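You operate a simulated robot arm through the tools that you are given. There is no shell and no other tool. Be economical: measure what you need, move in short steps, check, and stop when the job is done.

You are at the controls of a simulated two-armed robot. One attempt, no reset.

## Task
Set the exhaust lever to 4. Put the ticket marked "317" from the top of the mixing table on the shelf under the softener drum spout and the ticket marked "204" on the fault slip. Put the belt on the packing bench away on the shelf under the service table. Open the desk door, take the green bottle and put it on the upper shelf of the control desk and shut the door again. Set the air flap lever to 4. Do these in any order. Set down upright: green bottle. The exhaust lever goes to its stop.

It is judged by the outcome, as a careful person would: the job done as asked, and still so three seconds after it is handed in. It fails if anything else is knocked over, pushed out of place, dropped, spilled or broken.

## Robot
Two 7-joint arms with fingered hands on one trunk, on a base that drives. Base frame: it is fixed to the floor where the robot stands at the start and does not move with it; the origin is under the middle of the robot, x ahead of it, y to its left, z up. Units: m, rad, N and s.
The left shoulder is at the start at [0.06, 0.138, 0.922], the right one opposite. With the tool pointing down near the work surface each hand reaches from about 0.4 to 0.92 m from the robot's upright axis, wherever it stands, measured 20 degrees to its own side. Places, roughly: air flap lever [0.8, -0.1, 1.1]; belt [-0.75, -1, 0.75]; desk door [-1.7, -2.1, 0.4]; exhaust lever [0.8, -0.2, 1.4]; fault slip [-8, 7.75, 1]; green bottle [1, -0.5, 1]; shelf under the service table [0.8, -1.8, 0.3]; shelf under the softener drum spout (22x22 cm) [-8.1, 10.48, 0.7]; ticket [-8, 7.5, 1]; upper shelf of the control desk [-1.6, -2.4, 0.5]. Payload 4 kg a hand.
Tool frame (each hand has its own): the origin (TCP) lies between the finger pads and is the grasp point; the fingertips stand 0.036 m ahead of it; z points along the fingers, y is the line along which they close. The gripper opens to 0.12 m. The gripper's body begins 0.042 m behind the TCP. The gripper is a hand of 5 fingers: y runs from the thumb to the fingers, the wrist lies at [-0.015, -0.109, -0.2] in the tool frame, and closing takes about 1.5 s.
Orientation is that of the tool frame in the base frame, as [roll, pitch, yaw] about the fixed x, y, z axes, in that order (R = Rz(yaw) Ry(pitch) Rx(roll)). With the fingers straight down and the wrist toward the robot, the tool's x, y and z point along [0, 1, 0], [1, 0, 0] and [0, 0, -1] of the base frame.

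## Interface
- The arms move only by the tool drive_tool. It takes "left_steps", "right_steps" or both (then of equal length, played together; a hand with none holds still); each is a list of rows, each a list of 6 numbers: the turn, a rotation vector about the base's x, y, z in rad, then the shift along the base's x, y, z in cm. In form: [[wx, wy, wz, dx, dy, dz], ...]. A call has 1 to 20 rows; each row is the pose to reach, as a shift and turn from the pose commanded when the call began. "left_fingers" and "right_fingers" are, for a hand that has rows, the finger opening in cm, from 0 to 12, set as the call begins (left out, the last holds). Rows are played at 5 a second. More than 0.05 m and 0.15 rad between two rows, or a gripper value outside its range, and nothing of the call is played. Where a pose cannot be reached the arm comes as near as it can. A force on the tool above 40 N (or 10 N above the force at the start of the call, whichever is more), or a blocked arm, ends the call early, and 0.2 s more pass. Each finger travels about 0.153 m/s and halts on what it meets, pressing with about 25 N; the grip force reading is that of the motor and also rises with nothing between the fingers. The clock runs only during rows and for 0.2 s after the last one: add rows that repeat a pose to give the fingers time. It gives the time, the measured TCP pose, the force on the tool (base axes), the opening and the grip force at its end, in the units of the frame above (readings bear some noise), with the torque about the TCP (base axes, N m) and any sound that the robot's microphone picked up, and new pictures: "views" is both (left out), scene, wrist or none (wrist: the cameras of the hands that moved).
- Cameras (640 x 400 px; columns grow to the right, rows downward): "scene" is now at [0.0515, -0.0219, 1.5777]; the picture's right is [-0.27, -0.96, 0.00], its down [-0.51, 0.14, -0.85] and it looks along [0.82, -0.23, -0.53] (base axes); focal length 285 px, centre (320, 200). "left" rides on the left gripper at [-0.069, -0.079, -0.131] in its tool frame; the picture's right is [-0.78, -0.29, 0.55], its down [0.55, -0.73, 0.40] and it looks along [0.29, 0.61, 0.74] (tool axes); focal length 222 px, centre (320, 200). "right" rides on the right gripper at [0.069, -0.079, -0.131] in its tool frame; the picture's right is [-0.78, 0.29, -0.55], its down [-0.55, -0.73, 0.40] and it looks along [-0.29, 0.61, 0.74] (tool axes); focal length 222 px, centre (320, 200). There is no depth. A picture from a camera that has moved, and an enlarged one, comes with that camera's place and axes in the base frame and with its lens. The place of the scene camera against the robot may be out by one fixed shift of up to 0.012 m in any direction.
- move_column(by): slides the trunk up (or, below 0, down) by that many m; the arms and the scene camera ride with it, the base frame stays. It gives what a move gives, with no picture.
- base_move(legs): drives the robot by 1 to 6 legs, each [ahead, left, turn to the left] in m, m and rad, along the robot's own axes; the way and the turn of a leg run together, so that a leg with both is an arc; at most 1.5 m and 3.142 rad a leg. The arms and the cameras ride along, it lands a little off, and it stops where it bumps. It gives what a move gives, and a new picture of the scene camera.
- curl_fingers(index, middle, ring, little, thumb_bend, thumb_turn, hand): sets how far each is bent, from 0 (flat) to 1 (curled in); at 0.3 the hand is open as for a grip, at 0.7 the pads meet at the TCP. One left out holds its place. A second passes; each finger stops where it meets its share of the squeeze, and holds until it gets a number again. A gripper value or a shape takes the hand back. It gives what a move gives, with no picture; readings hold the bend of each and the force on index, middle, ring, little, thumb and palm. thumb_turn goes from beside the hand (0) to across from the fingers (1), as for a grip.
- grasp_type(shape, hand): the hand has 5 fingers and takes this shape, open, in about a second: jaw (thumb against the fingers, like two jaws); tri (thumb and two fingers); tip (a fingertip pinch); poke (one finger out to press); point (the index stretched); flat (the hand flat); cup (the hand cupped); fist (a fist). The gripper value then closes the fingers along that shape, each until it touches; the sizes above hold for jaw. It gives what a move gives, with no picture.
- turn_head(pan, tilt): turns the head with the scene camera to pan (to the left, within 1.501 rad either way) and tilt (down, from -0.506 to 1.204), counted from straight ahead of the robot. It gives what a move gives, and a new picture of the scene camera.
- inspect(camera, box): a new picture of the part [left, top, right, bottom] of that camera's present view, enlarged. The clock stands still meanwhile.
- job_done(): hands the job in; it is judged then, once.

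Go step by step. Nothing tells you exact positions but the pictures and the camera data: compare them with the known pose of the tool, close in by small moves and look again before you grip or let go. The budget is 186 turns and 260 pictures, counting those below and the enlarged ones. Unless the task says otherwise, let go and move clear before handing in.

The tools are called after ">>>" as a command line: name --argument value ..., lists and objects as JSON in quotes. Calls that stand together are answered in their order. drive_tool: Moves the arms, as the interface text tells. Its arguments: {"type":"object","properties":{"left_steps":{"type":"array","items":{"type":"array","items":{"type":"number"}}},"left_fingers":{"type":"number"},"right_steps":{"type":"array","items":{"type":"array","items":{"type":"number"}}},"right_fingers":{"type":"number"},"views":{"type":"string","enum":["both","scene","wrist","none"]}},"required":[]} The other tools are called the same way: move_column (by) slides the trunk up or down; grasp_type (shape, hand) gives the hand a shape; curl_fingers (index, middle, ring, little, thumb_bend, thumb_turn, hand) moves the fingers one by one; base_move (legs) drives the base; turn_head (pan, tilt) turns the head that bears the scene camera; inspect (camera, box) takes an enlarged picture of a part of a camera's view; job_done () hands the job in.

At the start:

```text
t: 0.0
left_eef_pos: [0.5615, 0.0722, 0.9996]
left_tool_rot: [3.141, -0.001, 1.571]
left_ft_force: [-0.9, 0.1, 0.3]
left_moment: [-0.03, -0.01, 0.0]
left_width: 0.1198
left_grasp_force: 0.0
left_shape: jaw
left_bend: [0.3, 0.3, 0.3, 0.3, 0.3, 0.97]
left_finger forces: [0.0, 0.0, 0.1, 0.0, 0.0, 0.1]
right_eef_pos: [0.5247, -0.3913, 1.1508]
right_tool_rot: [-3.141, -0.001, 1.571]
right_ft_force: [0.5, -1.0, 0.8]
right_moment: [0.01, 0.0, -0.03]
right_width: 0.1196
right_grasp_force: 0.0
right_shape: jaw
right_bend: [0.3, 0.3, 0.3, 0.3, 0.3, 0.97]
right_finger forces: [0.0, 0.1, 0.0, 0.1, 0.1, 0.1]
trunk travel left (down, up): [-0.5, 0.09]
robot x, y, heading: [-0.0024, -0.0018, -0.001]
head pan, tilt: [-0.272, 0.56]
```

scene: 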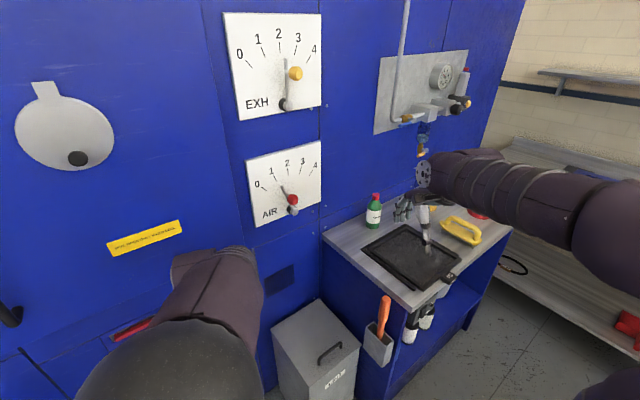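
right: 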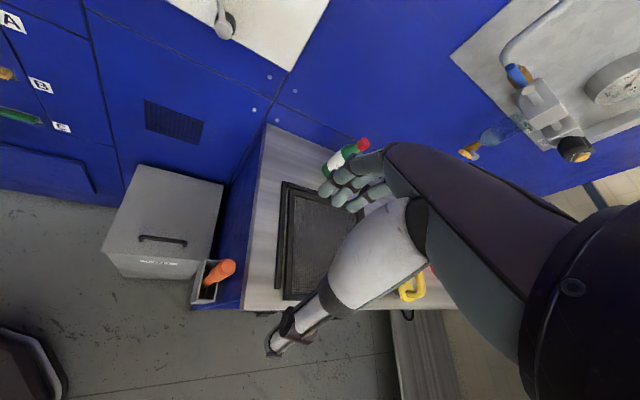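
left: 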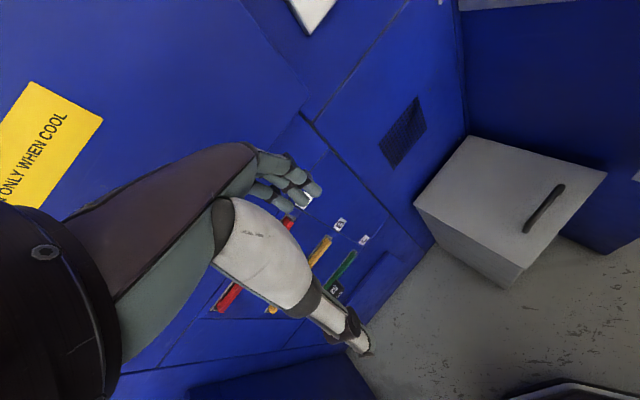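

I see two dial plates (EXH above, AIR below), a green bottle on a small table and the right arm in front of it. I take a closer look at the dials and the bottle first.

>>> inspect --camera "scene" --box '[210, 0, 340, 120]'

>>> inspect --camera "scene" --box '[230, 130, 340, 230]'

>>> inspect --camera "scene" --box '[320, 170, 520, 300]'

```text
3.33 times, centred on (275, 60) of scene
camera zoom: at [0.0515, -0.0219, 1.5777], right [-0.27, -0.96, 0.0], down [-0.51, 0.14, -0.85], along [0.82, -0.23, -0.53], focal length 950 px, centre (470, 667)
```

zoom: 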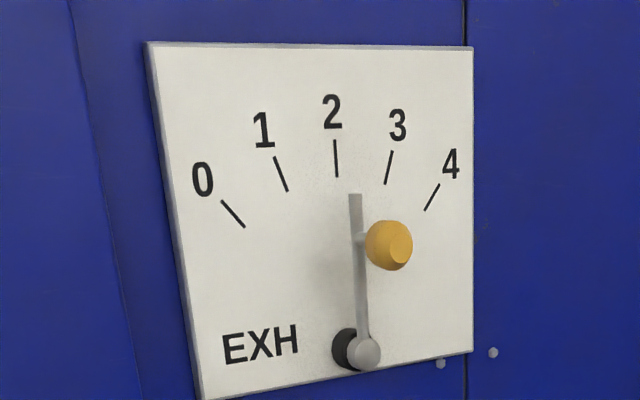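

```text
4.00 times, centred on (285, 180) of scene
camera zoom: at [0.0515, -0.0219, 1.5777], right [-0.27, -0.96, 0.0], down [-0.51, 0.14, -0.85], along [0.82, -0.23, -0.53], focal length 1140 px, centre (460, 280)
```

zoom: 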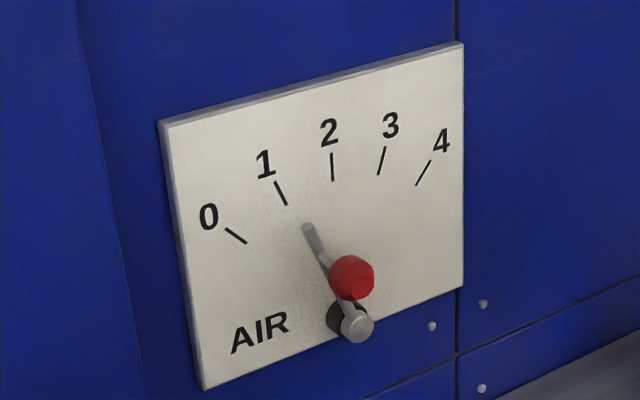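

```text
3.08 times, centred on (420, 235) of scene
camera zoom: at [0.0515, -0.0219, 1.5777], right [-0.27, -0.96, 0.0], down [-0.51, 0.14, -0.85], along [0.82, -0.23, -0.53], focal length 876 px, centre (12, 92)
```

zoom: 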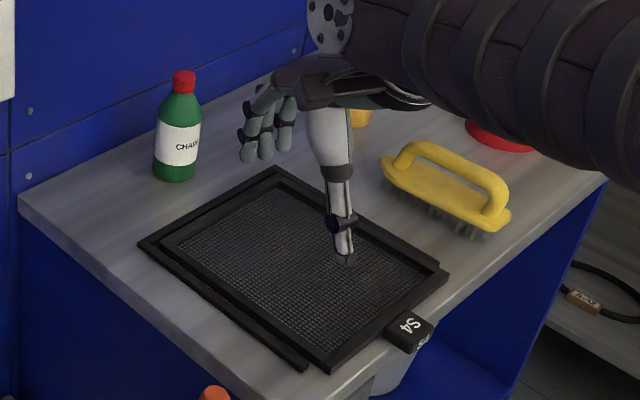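

The exhaust lever stands just past 2 and the air lever at about 1.5, both with knobs toward me. I shape the left hand to poke and raise it pointing forward, to the left of the exhaust knob.

>>> grasp_type --hand "left" --shape "poke"

>>> move_column --by 0.085

>>> drive_tool --left_steps '[[0, -0.14, 0, -1, 0, 3], [0, -0.28, 0, -2, -0.5, 6], [0, -0.42, 0, -3, -1, 9], [0, -0.56, 0, -4, -1.5, 12], [0, -0.7, 0, -5, -2, 15], [0, -0.84, 0, -5, -2.5, 18], [0, -0.98, 0, -5, -3, 21], [0, -1.12, 0, -5, -3.5, 24], [0, -1.26, 0, -5, -4, 27], [0, -1.4, 0, -5, -4.5, 30], [0, -1.54, 0, -5, -5, 33], [0, -1.57, 0, -5, -5, 35], [0, -1.57, 0, -5, -5, 35]]'

```text
t: 0.9
left_eef_pos: [0.5614, 0.0709, 0.9999]
left_tool_rot: [-3.142, 0.001, 1.57]
left_ft_force: [0.5, -1.2, 0.7]
left_moment: [-0.04, 0.01, -0.01]
left_width: 0.0001
left_grasp_force: 0.1
left_shape: poke
left_bend: [0.7, 0.7, 0.99, 0.99, 1.0, 1.0]
left_finger forces: [0.0, 0.0, 0.0, 0.1, 0.0, 0.0]
right_eef_pos: [0.5256, -0.3926, 1.1504]
right_tool_rot: [-3.141, 0.0, 1.571]
right_ft_force: [-0.2, -0.1, -0.6]
right_moment: [0.01, 0.0, -0.02]
right_width: 0.1198
right_grasp_force: 0.1
right_shape: jaw
right_bend: [0.3, 0.3, 0.3, 0.3, 0.3, 0.97]
right_finger forces: [0.1, 0.0, 0.0, 0.0, 0.1, 0.0]
trunk travel left (down, up): [-0.5, 0.09]
robot x, y, heading: [-0.0006, 0.0023, 0.003]
head pan, tilt: [-0.272, 0.56]
```

```text
t: 2.1
left_eef_pos: [0.5613, 0.0716, 1.0851]
left_tool_rot: [3.141, 0.0, 1.573]
left_ft_force: [-0.2, 0.0, 0.0]
left_moment: [0.0, 0.04, -0.02]
left_width: 0.0001
left_grasp_force: 0.1
left_shape: poke
left_bend: [0.7, 0.7, 0.99, 0.99, 1.0, 1.0]
left_finger forces: [0.0, 0.1, 0.1, 0.1, 0.0, 0.1]
right_eef_pos: [0.5252, -0.3928, 1.2354]
right_tool_rot: [3.141, 0.0, 1.569]
right_ft_force: [-0.5, -0.5, -0.7]
right_moment: [0.02, -0.02, 0.0]
right_width: 0.1196
right_grasp_force: 0.1
right_shape: jaw
right_bend: [0.3, 0.3, 0.3, 0.3, 0.3, 0.97]
right_finger forces: [0.0, 0.0, 0.0, 0.0, 0.0, 0.1]
trunk travel left (down, up): [-0.585, 0.005]
robot x, y, heading: [-0.0013, -0.0012, -0.003]
head pan, tilt: [-0.272, 0.56]
```

```text
t: 3.2
left_eef_pos: [0.5395, 0.1452, 1.176]
left_tool_rot: [2.633, 0.006, 1.762]
left_ft_force: [-0.1, 0.1, 0.3]
left_moment: [0.01, -0.01, -0.02]
left_width: 0.0
left_grasp_force: 0.1
left_shape: poke
left_bend: [0.7, 0.7, 0.99, 0.99, 1.0, 1.0]
left_finger forces: [0.0, 0.0, 0.0, 0.0, 0.0, 0.1]
right_eef_pos: [0.5244, -0.3917, 1.2352]
right_tool_rot: [3.14, 0.0, 1.571]
right_ft_force: [-0.9, -0.8, -0.5]
right_moment: [0.01, -0.02, -0.01]
right_width: 0.1197
right_grasp_force: 0.1
right_shape: jaw
right_bend: [0.3, 0.3, 0.3, 0.3, 0.3, 0.97]
right_finger forces: [0.1, 0.0, 0.0, 0.1, 0.1, 0.1]
trunk travel left (down, up): [-0.585, 0.005]
robot x, y, heading: [-0.0005, -0.0006, -0.002]
head pan, tilt: [-0.272, 0.56]
stopped in row 5 (left hand): the arm was blocked; the commanded pose is now the measured one
camera scene: at [0.051, -0.023, 1.6627], right [-0.27, -0.96, 0.0], down [-0.51, 0.14, -0.85], along [0.82, -0.23, -0.53], focal length 285 px, centre (320, 200)
camera left: at [0.42, 0.0548, 1.2542], right [0.16, -0.77, -0.61], down [-0.54, 0.45, -0.71], along [0.82, 0.45, -0.35], focal length 222 px, centre (320, 200)
```

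scene: 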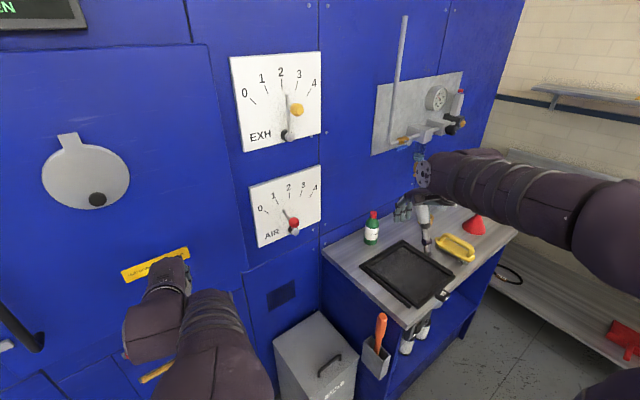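
left: 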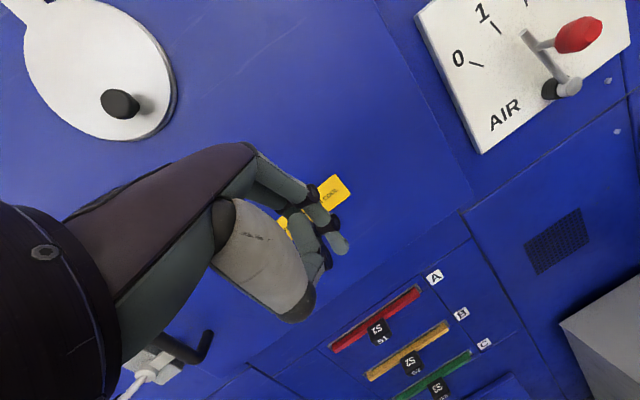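

The left arm hit a limit while tilting, and the parallax puts the exhaust knob near (0.78, -0.165, 1.47) and the air knob near (0.76, -0.14, 1.14). I go higher first with the hand kept further out, then tilt more.

>>> drive_tool --left_steps '[[0, 0, -0.1, 2, -2, 4], [0, 0, -0.2, 4, -5, 8], [0, -0.1, -0.25, 5, -8, 12], [0, -0.2, -0.25, 6, -11, 16], [0, -0.3, -0.25, 6, -14, 20], [0, -0.4, -0.25, 6, -16, 23], [0, -0.5, -0.25, 6, -18, 25], [0, -0.5, -0.25, 6, -18, 25]]'

```text
refused: row 2 steps farther than a row can; nothing moved
```

The step was too long; I send it in finer rows.

>>> drive_tool --left_steps '[[0, 0, -0.1, 2, -2, 3], [0, 0, -0.2, 3, -4, 7], [0, -0.1, -0.25, 4, -6, 11], [0, -0.2, -0.25, 5, -8.5, 15], [0, -0.3, -0.25, 6, -11, 18], [0, -0.4, -0.25, 6, -13.5, 21], [0, -0.5, -0.25, 6, -16, 24], [0, -0.5, -0.25, 6, -18, 25], [0, -0.5, -0.25, 6, -18, 25]]'

```text
t: 4.7
left_eef_pos: [0.6114, 0.0493, 1.3966]
left_tool_rot: [2.245, 0.218, 1.505]
left_ft_force: [0.1, 0.4, 0.2]
left_moment: [0.02, -0.03, 0.0]
left_width: 0.0
left_grasp_force: 0.0
left_shape: poke
left_bend: [0.7, 0.7, 0.99, 0.99, 1.0, 1.0]
left_finger forces: [0.0, 0.0, 0.1, 0.0, 0.0, 0.0]
right_eef_pos: [0.5253, -0.3906, 1.2358]
right_tool_rot: [-3.14, -0.001, 1.573]
right_ft_force: [0.2, 0.4, -0.7]
right_moment: [0.03, -0.03, -0.01]
right_width: 0.1196
right_grasp_force: 0.1
right_shape: jaw
right_bend: [0.3, 0.3, 0.3, 0.3, 0.3, 0.97]
right_finger forces: [0.0, 0.0, 0.0, 0.0, 0.1, 0.1]
trunk travel left (down, up): [-0.585, 0.005]
robot x, y, heading: [-0.0019, 0.0004, -0.001]
head pan, tilt: [-0.272, 0.56]
stopped in row 7 (left hand): the arm was blocked; the commanded pose is now the measured one
camera scene: at [0.0518, -0.0214, 1.6627], right [-0.27, -0.96, 0.0], down [-0.51, 0.14, -0.85], along [0.82, -0.23, -0.53], focal length 285 px, centre (320, 200)
camera left: at [0.4553, -0.004, 1.4333], right [0.19, -0.9, -0.39], down [-0.12, 0.37, -0.92], along [0.97, 0.22, -0.04], focal length 222 px, centre (320, 200)
```

scene: 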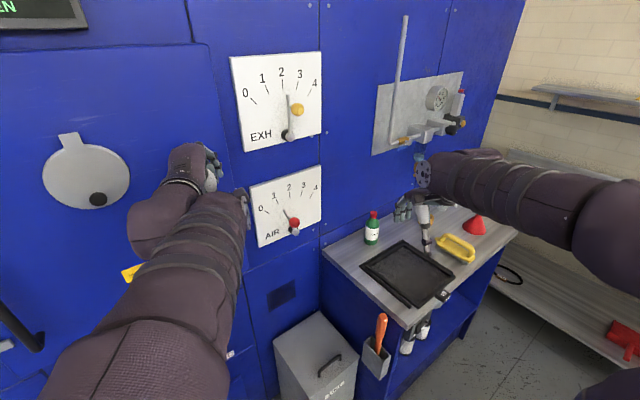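
left: 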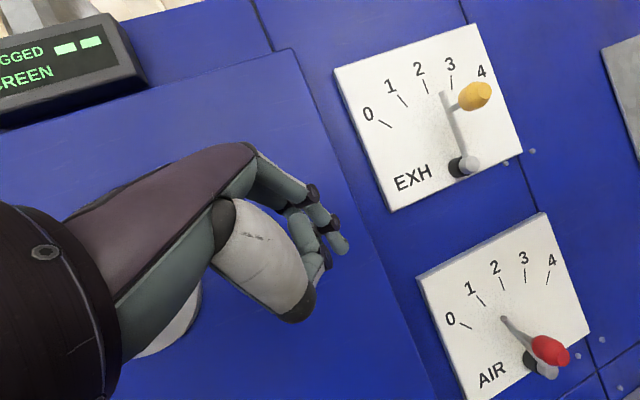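

The left arm dislikes reaching across the middle, so I shift the base to the right by 0.2 m and stretch the index finger.

>>> grasp_type --hand "left" --shape "point"

>>> base_move --legs '[[0, -0.17, 0]]'

>>> inspect --camera "left" --box '[0, 0, 640, 400]'

```text
t: 5.6
left_eef_pos: [0.6115, 0.0478, 1.3982]
left_tool_rot: [2.245, 0.218, 1.503]
left_ft_force: [1.4, -0.1, -0.3]
left_moment: [0.0, -0.03, -0.01]
left_width: 0.1143
left_grasp_force: 0.1
left_shape: point
left_bend: [0.31, 1.0, 1.0, 1.0, 0.99, 0.88]
left_finger forces: [0.0, 0.0, 0.0, 0.0, 0.0, 0.0]
right_eef_pos: [0.5258, -0.3901, 1.2349]
right_tool_rot: [-3.141, 0.001, 1.572]
right_ft_force: [-0.6, 0.0, -0.2]
right_moment: [0.0, 0.0, 0.02]
right_width: 0.1197
right_grasp_force: 0.0
right_shape: jaw
right_bend: [0.3, 0.3, 0.3, 0.3, 0.3, 0.97]
right_finger forces: [0.1, 0.0, 0.0, 0.0, 0.0, 0.0]
trunk travel left (down, up): [-0.585, 0.005]
robot x, y, heading: [-0.003, 0.0013, -0.001]
head pan, tilt: [-0.272, 0.56]
```

```text
t: 7.1
left_eef_pos: [0.6116, -0.128, 1.3976]
left_tool_rot: [2.246, 0.218, 1.503]
left_ft_force: [0.7, 0.4, 0.3]
left_moment: [0.05, 0.02, 0.03]
left_width: 0.1143
left_grasp_force: 0.1
left_shape: point
left_bend: [0.31, 1.0, 1.0, 1.0, 0.99, 0.88]
left_finger forces: [0.0, 0.1, 0.0, 0.0, 0.1, 0.0]
right_eef_pos: [0.525, -0.567, 1.2353]
right_tool_rot: [-3.141, -0.001, 1.57]
right_ft_force: [0.4, -0.4, -0.4]
right_moment: [0.03, -0.03, 0.01]
right_width: 0.1196
right_grasp_force: 0.0
right_shape: jaw
right_bend: [0.3, 0.3, 0.3, 0.3, 0.3, 0.97]
right_finger forces: [0.0, 0.1, 0.0, 0.0, 0.0, 0.1]
trunk travel left (down, up): [-0.585, 0.005]
robot x, y, heading: [-0.0004, -0.1737, -0.0]
head pan, tilt: [-0.272, 0.56]
camera scene: at [0.0516, -0.1968, 1.6626], right [-0.27, -0.96, 0.0], down [-0.51, 0.14, -0.85], along [0.82, -0.23, -0.53], focal length 285 px, centre (320, 200)
```

scene: 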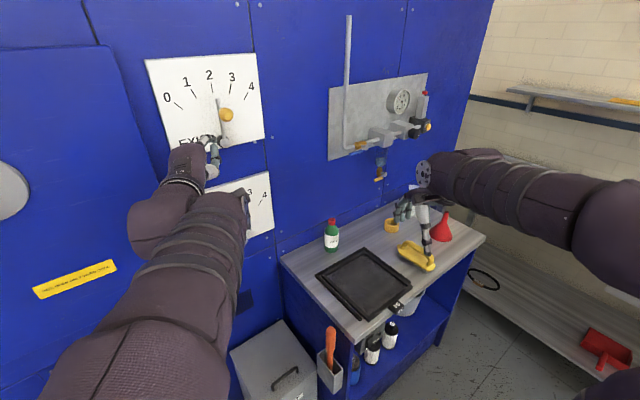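

```text
1.00 times, centred on (320, 200) of left (not enlarged: the box is as wide or as high as the picture)
camera zoom: at [0.4551, -0.1798, 1.4334], right [0.19, -0.9, -0.39], down [-0.12, 0.37, -0.92], along [0.97, 0.22, -0.04], focal length 222 px, centre (320, 200)
```

zoom: 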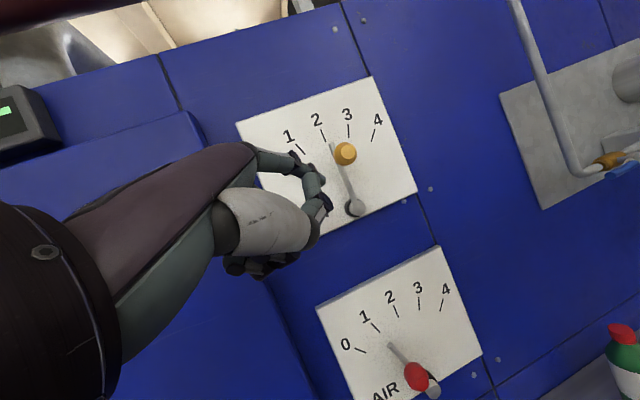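

Triangulation puts the exhaust knob at (0.79, -0.167, 1.469) with my index tip about (0.64, -0.147, 1.44). I move it left and up, then forward beside the knob.

>>> drive_tool --left_steps '[[0, 0, 0, 0, 2, 2], [0, 0, 0, 0, 4, 3], [0, 0, 0, 4, 4, 3], [0, 0, 0, 8, 4, 3], [0, 0, 0, 12, 4, 3], [0, 0, 0, 12, 4, 3]]'

```text
t: 8.5
left_eef_pos: [0.7292, -0.0857, 1.4284]
left_tool_rot: [2.242, 0.217, 1.503]
left_ft_force: [-0.7, 0.0, -0.4]
left_moment: [0.01, 0.0, -0.01]
left_width: 0.1144
left_grasp_force: 0.1
left_shape: point
left_bend: [0.31, 1.0, 1.0, 1.0, 0.99, 0.88]
left_finger forces: [0.0, 0.1, 0.1, 0.0, 0.1, 0.0]
right_eef_pos: [0.5243, -0.5655, 1.2362]
right_tool_rot: [3.14, 0.001, 1.571]
right_ft_force: [-0.1, -0.1, 0.4]
right_moment: [0.0, -0.04, -0.03]
right_width: 0.1196
right_grasp_force: 0.0
right_shape: jaw
right_bend: [0.3, 0.3, 0.3, 0.3, 0.3, 0.97]
right_finger forces: [0.0, 0.0, 0.0, 0.1, 0.0, 0.2]
trunk travel left (down, up): [-0.585, 0.005]
robot x, y, heading: [0.002, -0.1707, -0.003]
head pan, tilt: [-0.272, 0.56]
camera scene: at [0.0501, -0.1949, 1.6627], right [-0.27, -0.96, 0.0], down [-0.51, 0.14, -0.85], along [0.82, -0.23, -0.53], focal length 285 px, centre (320, 200)
camera left: at [0.5734, -0.1389, 1.4643], right [0.19, -0.9, -0.39], down [-0.12, 0.37, -0.92], along [0.97, 0.22, -0.04], focal length 222 px, centre (320, 200)
```

scene: 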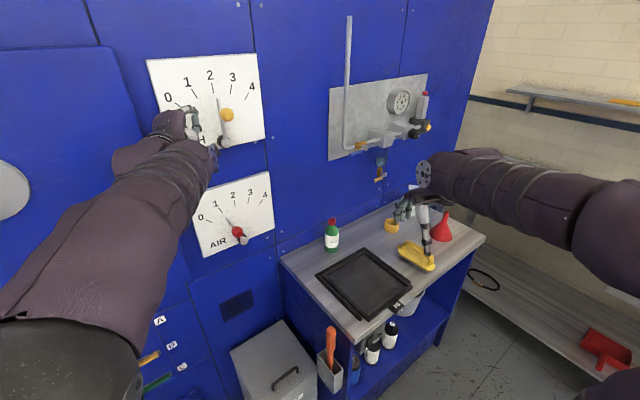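
left: 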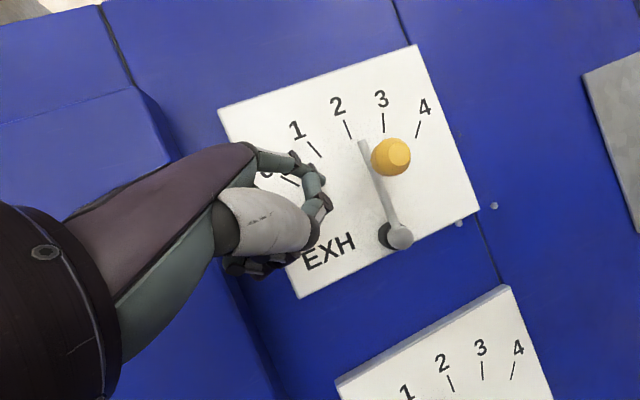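

>>> inspect --camera "scene" --box '[140, 70, 260, 170]'

```text
4.00 times, centred on (200, 120) of scene
camera zoom: at [0.0501, -0.1949, 1.6627], right [-0.27, -0.96, 0.0], down [-0.51, 0.14, -0.85], along [0.82, -0.23, -0.53], focal length 1140 px, centre (800, 520)
```

zoom: 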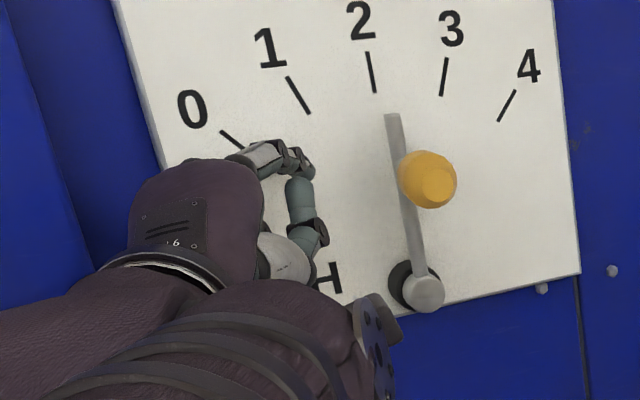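

The index finger (tip near (0.752, -0.099, 1.453)) stands left of the knob. I go 2.5 cm forward and push right along the knob's arc.

>>> drive_tool --left_steps '[[0, 0, 0, 2.5, 0, 0.5], [0, 0, 0, 2.5, -2, 0.5], [0, 0, 0, 2.5, -3.5, 0.5], [0, 0, 0, 2.5, -4.5, 0.3], [0, 0, 0, 2.5, -5.5, 0], [0, 0, 0, 2.5, -6.2, -0.3], [0, 0, 0, 2.5, -6.2, -0.3]]'

>>> inspect --camera "scene" --box '[140, 70, 260, 170]'

```text
t: 10.1
left_eef_pos: [0.7552, -0.1502, 1.4238]
left_tool_rot: [2.246, 0.217, 1.504]
left_ft_force: [-0.7, 0.1, -0.3]
left_moment: [-0.02, -0.07, 0.07]
left_width: 0.0
left_grasp_force: 0.2
left_shape: point
left_bend: [0.31, 1.0, 1.0, 1.0, 0.99, 0.88]
left_finger forces: [0.8, 0.0, 0.0, 0.0, 0.0, 0.0]
right_eef_pos: [0.5241, -0.5647, 1.2344]
right_tool_rot: [-3.14, -0.001, 1.57]
right_ft_force: [-0.2, -0.7, 0.6]
right_moment: [0.02, 0.04, 0.0]
right_width: 0.1198
right_grasp_force: 0.0
right_shape: jaw
right_bend: [0.3, 0.3, 0.3, 0.3, 0.3, 0.97]
right_finger forces: [0.1, 0.0, 0.0, 0.1, 0.0, 0.1]
trunk travel left (down, up): [-0.585, 0.005]
robot x, y, heading: [0.0008, -0.1744, -0.001]
head pan, tilt: [-0.272, 0.56]
camera scene: at [0.0515, -0.1948, 1.6627], right [-0.27, -0.96, 0.0], down [-0.51, 0.14, -0.85], along [0.82, -0.23, -0.53], focal length 285 px, centre (320, 200)
camera left: at [0.6, -0.2019, 1.4597], right [0.19, -0.9, -0.39], down [-0.12, 0.37, -0.92], along [0.97, 0.22, -0.04], focal length 222 px, centre (320, 200)
```

scene: 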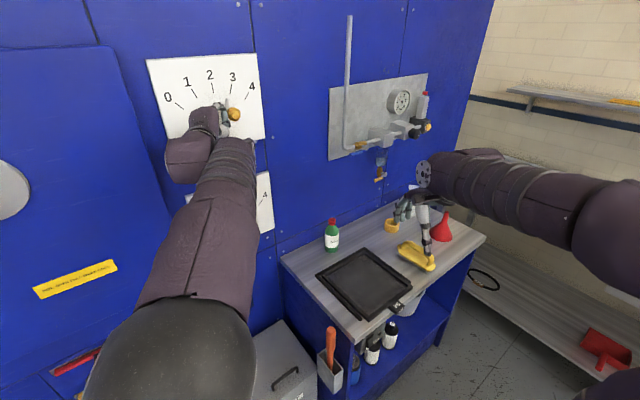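
left: 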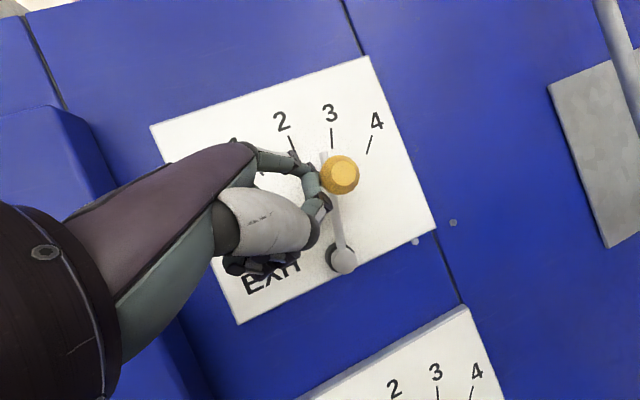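

```text
4.00 times, centred on (200, 120) of scene
camera zoom: at [0.0515, -0.1948, 1.6627], right [-0.27, -0.96, 0.0], down [-0.51, 0.14, -0.85], along [0.82, -0.23, -0.53], focal length 1140 px, centre (800, 520)
```

zoom: 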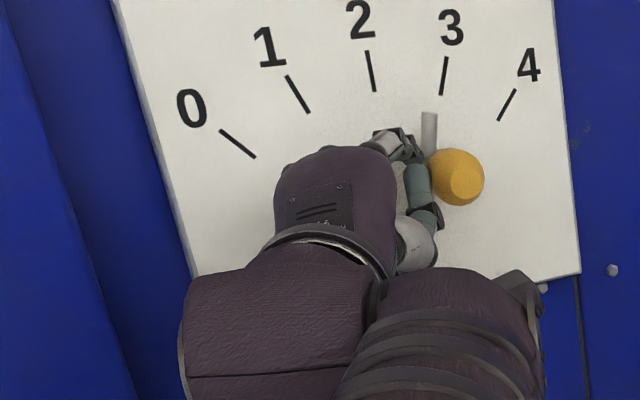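

The knob is moving with the finger, now at about 2.7. I keep pushing along the arc.

>>> drive_tool --left_steps '[[0, 0, 0, 0, -1, -0.3], [0, 0, 0, 0, -2, -0.7], [0, 0, 0, 0, -2.7, -1.1], [0, 0, 0, 0, -3.4, -1.5], [0, 0, 0, 0, -4, -1.8], [0, 0, 0, 0, -4, -1.8]]' --views "wrist"

>>> inspect --camera "scene" --box '[140, 70, 260, 170]'

```text
t: 11.5
left_eef_pos: [0.7558, -0.1889, 1.4068]
left_tool_rot: [2.245, 0.217, 1.502]
left_ft_force: [0.2, 0.6, 0.1]
left_moment: [-0.05, -0.01, 0.01]
left_width: 0.0003
left_grasp_force: 0.1
left_shape: point
left_bend: [0.31, 1.0, 1.0, 1.0, 0.99, 0.88]
left_finger forces: [0.3, 0.1, 0.0, 0.0, 0.0, 0.0]
right_eef_pos: [0.5253, -0.5649, 1.2343]
right_tool_rot: [-3.141, -0.001, 1.57]
right_ft_force: [-0.2, -0.4, 0.2]
right_moment: [0.02, -0.04, 0.02]
right_width: 0.1197
right_grasp_force: 0.0
right_shape: jaw
right_bend: [0.3, 0.3, 0.3, 0.3, 0.3, 0.97]
right_finger forces: [0.0, 0.0, 0.0, 0.1, 0.0, 0.0]
trunk travel left (down, up): [-0.585, 0.005]
robot x, y, heading: [-0.0014, -0.1745, -0.004]
head pan, tilt: [-0.272, 0.56]
camera left: at [0.6, -0.241, 1.4428], right [0.19, -0.9, -0.39], down [-0.12, 0.37, -0.92], along [0.97, 0.22, -0.04], focal length 222 px, centre (320, 200)
```

left: 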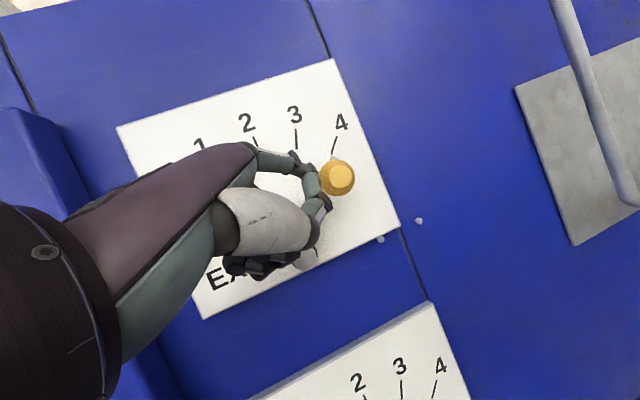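

```text
4.00 times, centred on (200, 120) of scene
camera zoom: at [0.0516, -0.1948, 1.6627], right [-0.27, -0.96, 0.0], down [-0.51, 0.14, -0.85], along [0.82, -0.23, -0.53], focal length 1140 px, centre (800, 520)
```

zoom: 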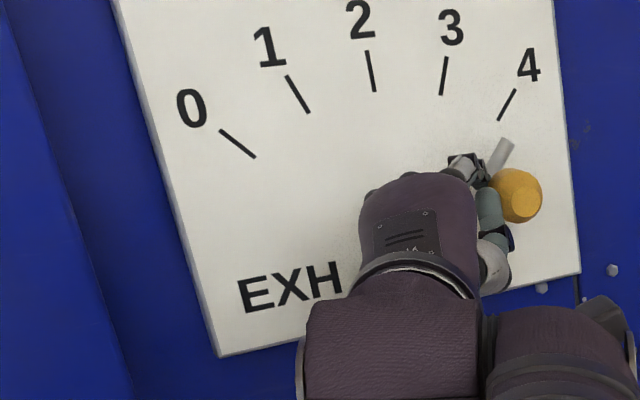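

The lever is practically at 4; I push a little further to feel the stop.

>>> drive_tool --left_steps '[[0, 0, 0, 0, -0.5, -0.3], [0, 0, 0, 0, -1, -0.6], [0, 0, 0, 0, -1.4, -0.8], [0, 0, 0, 0, -1.8, -1.0]]' --views "none"

>>> inspect --camera "scene" --box '[140, 70, 260, 170]'

```text
t: 12.5
left_eef_pos: [0.7543, -0.202, 1.3987]
left_tool_rot: [2.241, 0.22, 1.508]
left_ft_force: [-9.6, 14.2, 5.9]
left_moment: [-0.72, -0.9, 0.92]
left_width: 0.114
left_grasp_force: 0.1
left_shape: point
left_bend: [0.26, 1.0, 1.0, 1.0, 1.0, 0.88]
left_finger forces: [15.6, 0.0, 0.0, 0.0, 3.3, 0.0]
right_eef_pos: [0.5232, -0.5614, 1.2383]
right_tool_rot: [3.139, 0.001, 1.572]
right_ft_force: [-0.2, -0.3, -0.7]
right_moment: [0.02, -0.01, 0.0]
right_width: 0.1198
right_grasp_force: 0.1
right_shape: jaw
right_bend: [0.3, 0.3, 0.3, 0.3, 0.3, 0.97]
right_finger forces: [0.0, 0.0, 0.0, 0.0, 0.1, 0.0]
trunk travel left (down, up): [-0.585, 0.005]
robot x, y, heading: [0.0024, -0.1724, -0.001]
head pan, tilt: [-0.272, 0.56]
```

```text
4.00 times, centred on (200, 120) of scene
camera zoom: at [0.0488, -0.192, 1.6629], right [-0.27, -0.96, 0.0], down [-0.51, 0.14, -0.85], along [0.82, -0.23, -0.53], focal length 1140 px, centre (800, 520)
```

zoom: 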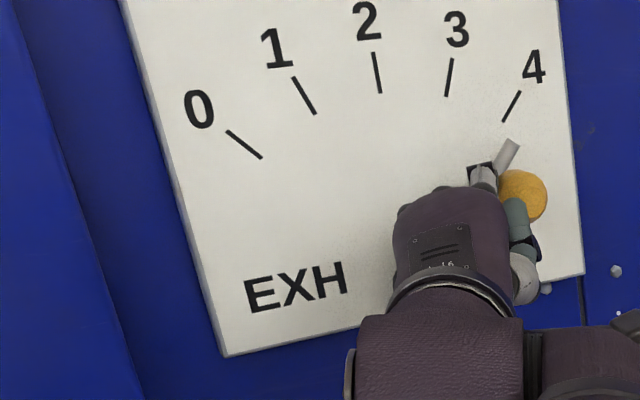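

The finger forces show the stop is reached, with the exhaust lever at 4. I back off left and away, then lower the trunk for the air lever.

>>> drive_tool --left_steps '[[0, 0, 0, 0, 2, 0.5], [0, 0, 0, -3, 5, 0.5], [0, 0, 0, -7, 7, 0.5], [0, 0, 0, -11, 9, 0], [0, 0, 0, -13, 12, 0], [0, 0, 0, -13, 15, 0]]' --views "none"

>>> move_column --by -0.16

>>> drive_tool --left_steps '[[0, 0, 0, 0, 0, -4], [0, 0, 0, 0, 0, -8], [0, 0, 0, 0, 0, -12], [0, 0, 0, 2, 0, -14], [0, 0, 0, 2, 0, -14]]'

```text
t: 13.9
left_eef_pos: [0.6262, -0.0546, 1.3963]
left_tool_rot: [2.244, 0.217, 1.505]
left_ft_force: [-0.2, 0.4, 0.0]
left_moment: [0.01, 0.02, 0.0]
left_width: 0.0001
left_grasp_force: 0.1
left_shape: point
left_bend: [0.31, 1.0, 1.0, 1.0, 0.99, 0.88]
left_finger forces: [0.0, 0.1, 0.0, 0.1, 0.1, 0.1]
right_eef_pos: [0.5251, -0.564, 1.2355]
right_tool_rot: [3.141, -0.001, 1.57]
right_ft_force: [-0.5, 0.2, 0.6]
right_moment: [-0.01, -0.02, 0.02]
right_width: 0.1197
right_grasp_force: 0.0
right_shape: jaw
right_bend: [0.3, 0.3, 0.3, 0.3, 0.3, 0.97]
right_finger forces: [0.0, 0.0, 0.1, 0.0, 0.0, 0.0]
trunk travel left (down, up): [-0.585, 0.005]
robot x, y, heading: [-0.0037, -0.1729, 0.002]
head pan, tilt: [-0.272, 0.56]
```

```text
t: 15.7
left_eef_pos: [0.6253, -0.0562, 1.2382]
left_tool_rot: [2.245, 0.218, 1.505]
left_ft_force: [-0.2, 0.6, 0.5]
left_moment: [-0.01, 0.0, -0.03]
left_width: 0.0
left_grasp_force: 0.1
left_shape: point
left_bend: [0.31, 1.0, 1.0, 1.0, 0.99, 0.88]
left_finger forces: [0.1, 0.0, 0.0, 0.0, 0.0, 0.0]
right_eef_pos: [0.5244, -0.567, 1.0748]
right_tool_rot: [3.141, -0.001, 1.571]
right_ft_force: [-0.6, 0.6, 0.4]
right_moment: [-0.03, 0.01, -0.01]
right_width: 0.1198
right_grasp_force: 0.0
right_shape: jaw
right_bend: [0.3, 0.3, 0.3, 0.3, 0.3, 0.97]
right_finger forces: [0.0, 0.0, 0.1, 0.0, 0.0, 0.0]
trunk travel left (down, up): [-0.425, 0.165]
robot x, y, heading: [-0.0004, -0.1715, -0.001]
head pan, tilt: [-0.272, 0.56]
```

```text
t: 16.9
left_eef_pos: [0.6446, -0.0567, 1.0958]
left_tool_rot: [2.245, 0.217, 1.504]
left_ft_force: [-0.2, 0.6, -0.3]
left_moment: [-0.03, 0.03, 0.04]
left_width: 0.0002
left_grasp_force: 0.0
left_shape: point
left_bend: [0.31, 1.0, 1.0, 1.0, 0.99, 0.88]
left_finger forces: [0.0, 0.0, 0.0, 0.0, 0.1, 0.0]
right_eef_pos: [0.5246, -0.565, 1.0743]
right_tool_rot: [-3.141, 0.0, 1.571]
right_ft_force: [0.5, 0.0, -0.1]
right_moment: [0.0, 0.0, 0.01]
right_width: 0.12
right_grasp_force: 0.2
right_shape: jaw
right_bend: [0.3, 0.3, 0.3, 0.3, 0.3, 0.97]
right_finger forces: [0.0, 0.0, 0.0, 0.1, 0.0, 0.1]
trunk travel left (down, up): [-0.425, 0.165]
robot x, y, heading: [0.001, -0.1742, -0.001]
head pan, tilt: [-0.272, 0.56]
camera scene: at [0.0513, -0.195, 1.5027], right [-0.27, -0.96, 0.0], down [-0.51, 0.14, -0.85], along [0.82, -0.23, -0.53], focal length 285 px, centre (320, 200)
camera left: at [0.4888, -0.1086, 1.1321], right [0.19, -0.9, -0.39], down [-0.12, 0.37, -0.92], along [0.97, 0.22, -0.04], focal length 222 px, centre (320, 200)
```

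scene: 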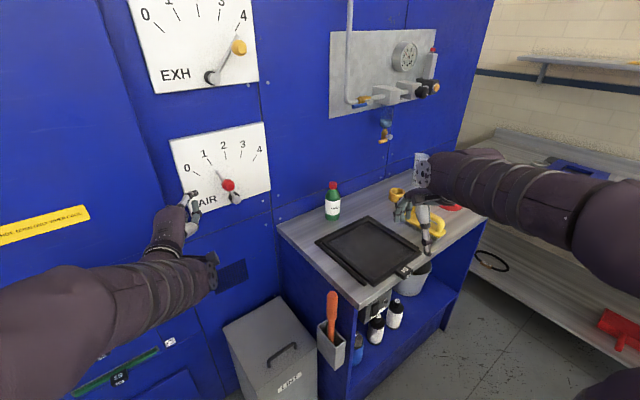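
left: 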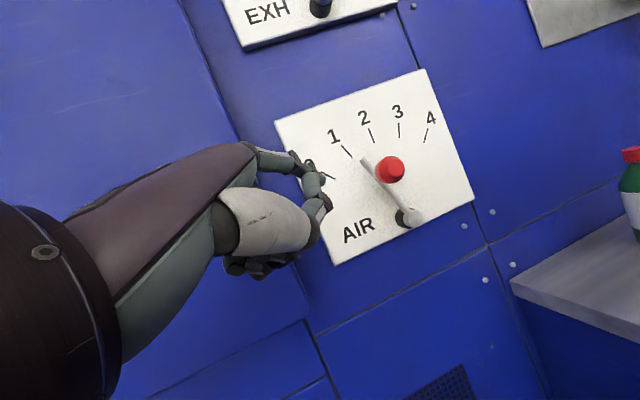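

The air knob is at about (0.784, -0.140, 1.122), with the finger left of it. I move forward and push it toward 4 the same way, a bit short of the end.

>>> drive_tool --left_steps '[[0, 0, 0, 4, 0, -1], [0, 0, 0, 8, 0, -1.5], [0, 0, 0, 11, 0, -1.5], [0, 0, 0, 11, -2, -1.5], [0, 0, 0, 11, -4, -1.5], [0, 0, 0, 11, -6, -1.5], [0, 0, 0, 11, -7.5, -1.7], [0, 0, 0, 11, -9, -2], [0, 0, 0, 11, -10, -2.4], [0, 0, 0, 11, -11, -2.8], [0, 0, 0, 11, -12, -3.2], [0, 0, 0, 11, -12, -3.2]]' --views "wrist"

>>> inspect --camera "scene" --box '[160, 110, 280, 220]'

```text
t: 19.5
left_eef_pos: [0.7551, -0.1768, 1.066]
left_tool_rot: [2.246, 0.216, 1.504]
left_ft_force: [-0.8, 2.7, -1.1]
left_moment: [-0.08, 0.05, 0.12]
left_width: 0.1142
left_grasp_force: 0.0
left_shape: point
left_bend: [0.32, 1.0, 1.0, 1.0, 0.99, 0.88]
left_finger forces: [2.2, 0.0, 0.1, 0.1, 0.0, 0.1]
right_eef_pos: [0.5248, -0.5652, 1.0739]
right_tool_rot: [3.141, -0.001, 1.57]
right_ft_force: [-0.6, 0.9, 0.0]
right_moment: [-0.02, 0.0, -0.02]
right_width: 0.1198
right_grasp_force: 0.1
right_shape: jaw
right_bend: [0.3, 0.3, 0.3, 0.3, 0.3, 0.97]
right_finger forces: [0.0, 0.1, 0.0, 0.0, 0.1, 0.0]
trunk travel left (down, up): [-0.425, 0.165]
robot x, y, heading: [-0.0021, -0.1731, -0.001]
head pan, tilt: [-0.272, 0.56]
camera left: at [0.5998, -0.2287, 1.1014], right [0.19, -0.9, -0.39], down [-0.12, 0.37, -0.92], along [0.97, 0.22, -0.04], focal length 222 px, centre (320, 200)
```

left: 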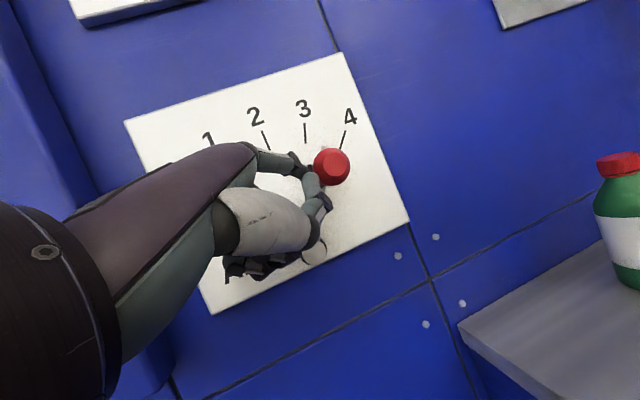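

```text
3.64 times, centred on (220, 165) of scene
camera zoom: at [0.0517, -0.1949, 1.5026], right [-0.27, -0.96, 0.0], down [-0.51, 0.14, -0.85], along [0.82, -0.23, -0.53], focal length 1036 px, centre (684, 327)
```

zoom: 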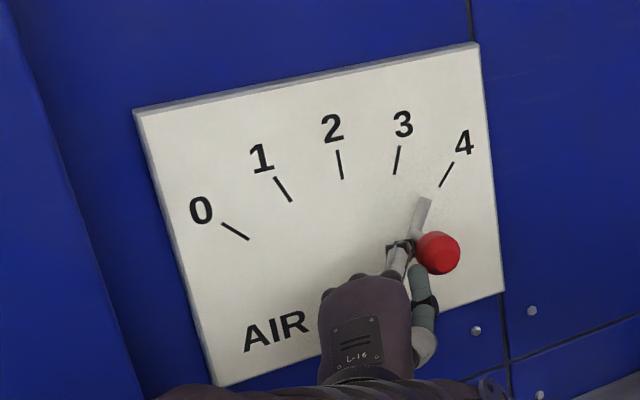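

The air lever stands around 3.6; I nudge on by about 1 cm and look.

>>> drive_tool --left_steps '[[0, 0, 0, 0, -0.5, -0.25], [0, 0, 0, 0, -1.1, -0.5], [0, 0, 0, 0, -1.1, -0.5]]' --views "none"

>>> inspect --camera "scene" --box '[160, 110, 280, 220]'

```text
t: 20.3
left_eef_pos: [0.7566, -0.1875, 1.0601]
left_tool_rot: [2.244, 0.218, 1.504]
left_ft_force: [0.6, 2.5, -1.2]
left_moment: [-0.1, 0.16, 0.13]
left_width: 0.1142
left_grasp_force: 0.0
left_shape: point
left_bend: [0.32, 1.0, 1.0, 1.0, 0.99, 0.88]
left_finger forces: [3.2, 0.0, 0.1, 0.0, 0.0, 0.0]
right_eef_pos: [0.5257, -0.5663, 1.0751]
right_tool_rot: [-3.141, -0.001, 1.571]
right_ft_force: [-0.4, -0.2, 0.5]
right_moment: [0.0, 0.0, -0.01]
right_width: 0.1197
right_grasp_force: 0.1
right_shape: jaw
right_bend: [0.3, 0.3, 0.3, 0.3, 0.3, 0.97]
right_finger forces: [0.1, 0.1, 0.1, 0.0, 0.0, 0.0]
trunk travel left (down, up): [-0.425, 0.165]
robot x, y, heading: [-0.0014, -0.1727, 0.007]
head pan, tilt: [-0.272, 0.56]
```

```text
3.64 times, centred on (220, 165) of scene
camera zoom: at [0.0519, -0.1946, 1.5026], right [-0.27, -0.96, 0.0], down [-0.51, 0.14, -0.85], along [0.82, -0.23, -0.53], focal length 1036 px, centre (684, 327)
```

zoom: 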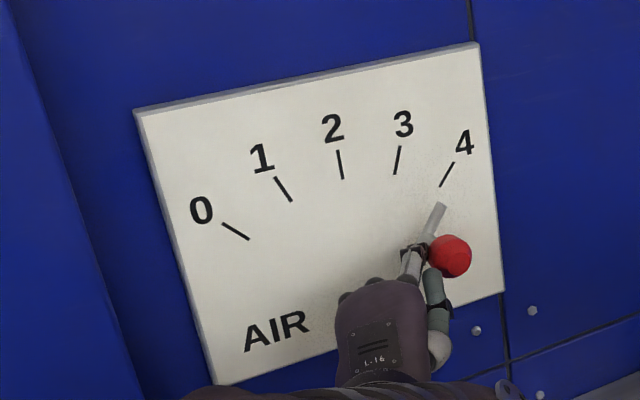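

The bar is still a few degrees steeper than the 4 mark; one more small nudge.

>>> drive_tool --left_steps '[[0, 0, 0, 0, -0.4, -0.3], [0, 0, 0, 0, -0.8, -0.5], [0, 0, 0, 0, -0.8, -0.5]]' --views "none"

>>> inspect --camera "scene" --box '[160, 110, 280, 220]'

```text
t: 21.1
left_eef_pos: [0.7562, -0.1937, 1.0574]
left_tool_rot: [2.244, 0.219, 1.507]
left_ft_force: [-2.9, 7.5, 0.9]
left_moment: [-0.37, -0.15, 0.47]
left_width: 0.1142
left_grasp_force: 0.1
left_shape: point
left_bend: [0.31, 1.0, 1.0, 1.0, 0.99, 0.88]
left_finger forces: [8.8, 0.0, 0.0, 0.0, 0.1, 0.0]
right_eef_pos: [0.5251, -0.5635, 1.0746]
right_tool_rot: [3.14, 0.001, 1.57]
right_ft_force: [0.1, -0.2, 0.3]
right_moment: [-0.01, 0.0, 0.0]
right_width: 0.1195
right_grasp_force: 0.1
right_shape: jaw
right_bend: [0.3, 0.3, 0.3, 0.3, 0.3, 0.97]
right_finger forces: [0.0, 0.0, 0.0, 0.0, 0.0, 0.0]
trunk travel left (down, up): [-0.425, 0.165]
robot x, y, heading: [-0.0037, -0.1733, 0.002]
head pan, tilt: [-0.272, 0.56]
```

```text
3.64 times, centred on (220, 165) of scene
camera zoom: at [0.0511, -0.1939, 1.5027], right [-0.27, -0.96, 0.0], down [-0.51, 0.14, -0.85], along [0.82, -0.23, -0.53], focal length 1036 px, centre (684, 327)
```

zoom: 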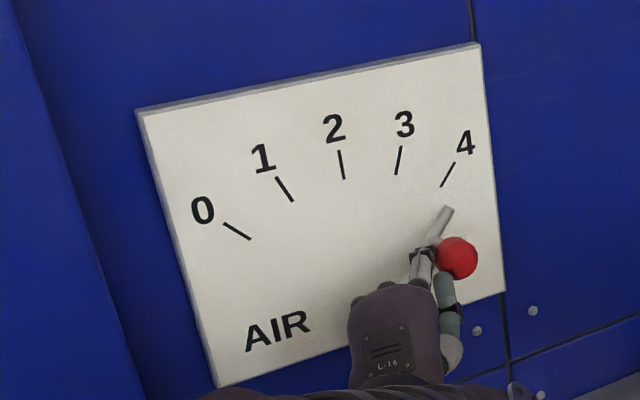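

The air lever has come to its end at 4 as well. I now retract the left hand and turn the right hand to a handshake pose for a side grip of the bottle, raised so it clears the table.

>>> drive_tool --left_steps '[[0, 0, 0, 0, 2, 0.5], [0, 0, 0, -3, 5, 0.5], [0, 0, 0, -7, 7, 0.5], [0, 0, 0, -11, 9, 0], [0, 0.1, 0, -13, 12, 0], [0, 0.2, 0, -15, 15, 0], [0, 0.3, 0, -17, 17, 0], [0, 0.4, 0, -19, 19, 0], [0, 0.5, 0, -21, 21, 0], [0, 0.5, 0, -22, 23, 0], [0, 0.5, 0, -23, 25, 0], [0, 0.5, 0, -23, 27, 0], [0, 0.5, 0, -23, 27, 0], [0, 0.5, 0, -23, 27, 0], [0, 0.5, 0, -23, 27, 0], [0, 0.5, 0, -23, 27, 0]]' --right_steps '[[0.0756, -0.0756, -0.0756, 0, 0, 1], [0.151, -0.151, -0.151, 0, 0, 2], [0.227, -0.227, -0.227, 0, 0, 3], [0.302, -0.302, -0.302, 0, 0, 4], [0.378, -0.378, -0.378, 0, 0, 5], [0.453, -0.453, -0.453, 0, 0, 6], [0.529, -0.529, -0.529, 0, 0, 7], [0.604, -0.604, -0.604, 0, 0, 8], [0.68, -0.68, -0.68, 0, 0, 9], [0.756, -0.756, -0.756, 0, 0, 10], [0.831, -0.831, -0.831, 0, 0, 11], [0.907, -0.907, -0.907, 0, 0, 12], [0.982, -0.982, -0.982, 0, 0, 12], [1.058, -1.058, -1.058, 0, 0, 12], [1.133, -1.133, -1.133, 0, 0, 12], [1.209, -1.209, -1.209, 0, 0, 12]]'

>>> inspect --camera "scene" --box '[100, 0, 300, 220]'

```text
t: 24.5
left_eef_pos: [0.5251, 0.0743, 1.057]
left_tool_rot: [2.759, 0.223, 1.618]
left_ft_force: [0.4, 0.6, 0.1]
left_moment: [0.0, -0.02, 0.0]
left_width: 0.114
left_grasp_force: 0.0
left_shape: point
left_bend: [0.31, 1.0, 1.0, 1.0, 0.99, 0.88]
left_finger forces: [0.0, 0.0, 0.0, 0.1, 0.1, 0.0]
right_eef_pos: [0.5244, -0.5657, 1.1943]
right_tool_rot: [-0.837, -1.57, -2.306]
right_ft_force: [0.5, 0.7, -1.0]
right_moment: [0.0, 0.0, -0.01]
right_width: 0.1199
right_grasp_force: 0.0
right_shape: jaw
right_bend: [0.3, 0.3, 0.3, 0.3, 0.3, 0.97]
right_finger forces: [0.1, 0.0, 0.0, 0.1, 0.0, 0.0]
trunk travel left (down, up): [-0.425, 0.165]
robot x, y, heading: [0.0004, -0.1763, -0.002]
head pan, tilt: [-0.272, 0.56]
camera scene: at [0.0518, -0.195, 1.5026], right [-0.27, -0.96, 0.0], down [-0.51, 0.14, -0.85], along [0.82, -0.23, -0.53], focal length 285 px, centre (320, 200)
camera right: at [0.394, -0.4851, 1.2633], right [-0.55, -0.29, -0.79], down [0.4, 0.74, -0.55], along [0.74, -0.61, -0.29], focal length 222 px, centre (320, 200)
camera left: at [0.4047, 0.022, 1.1627], right [-0.02, -0.9, -0.43], down [-0.55, 0.37, -0.75], along [0.83, 0.22, -0.51], focal length 222 px, centre (320, 200)
```

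scene: 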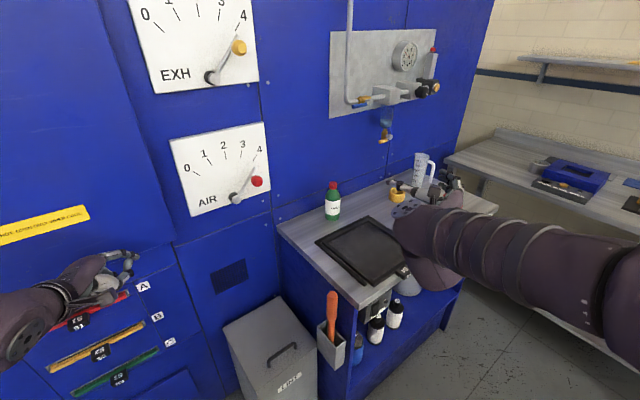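
right: 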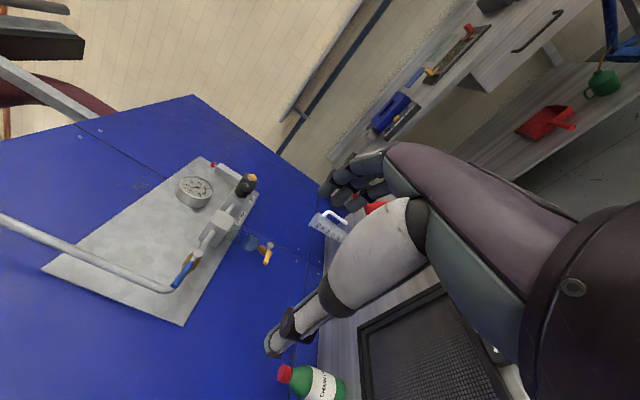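
left: 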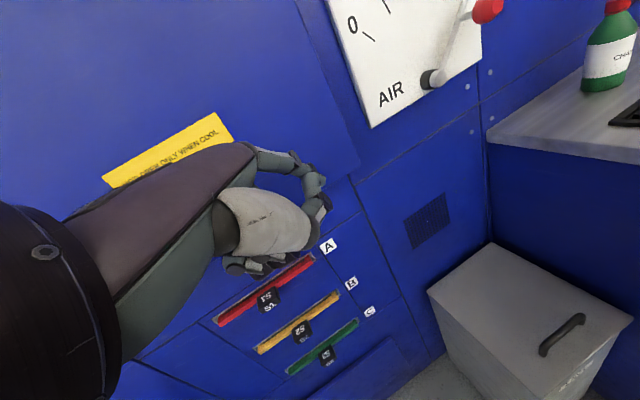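

```text
1.82 times, centred on (200, 110) of scene
camera zoom: at [0.0518, -0.195, 1.5026], right [-0.27, -0.96, 0.0], down [-0.51, 0.14, -0.85], along [0.82, -0.23, -0.53], focal length 518 px, centre (538, 364)
```

zoom: 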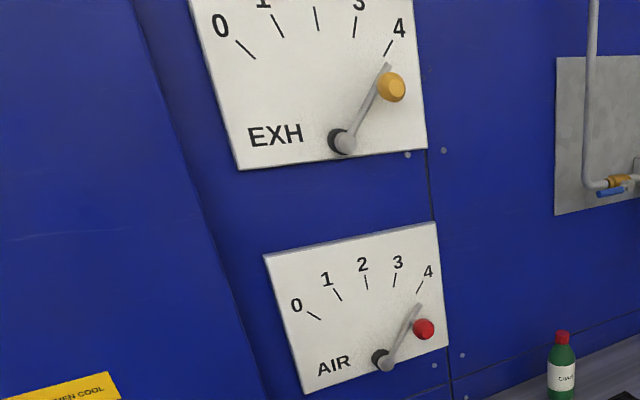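

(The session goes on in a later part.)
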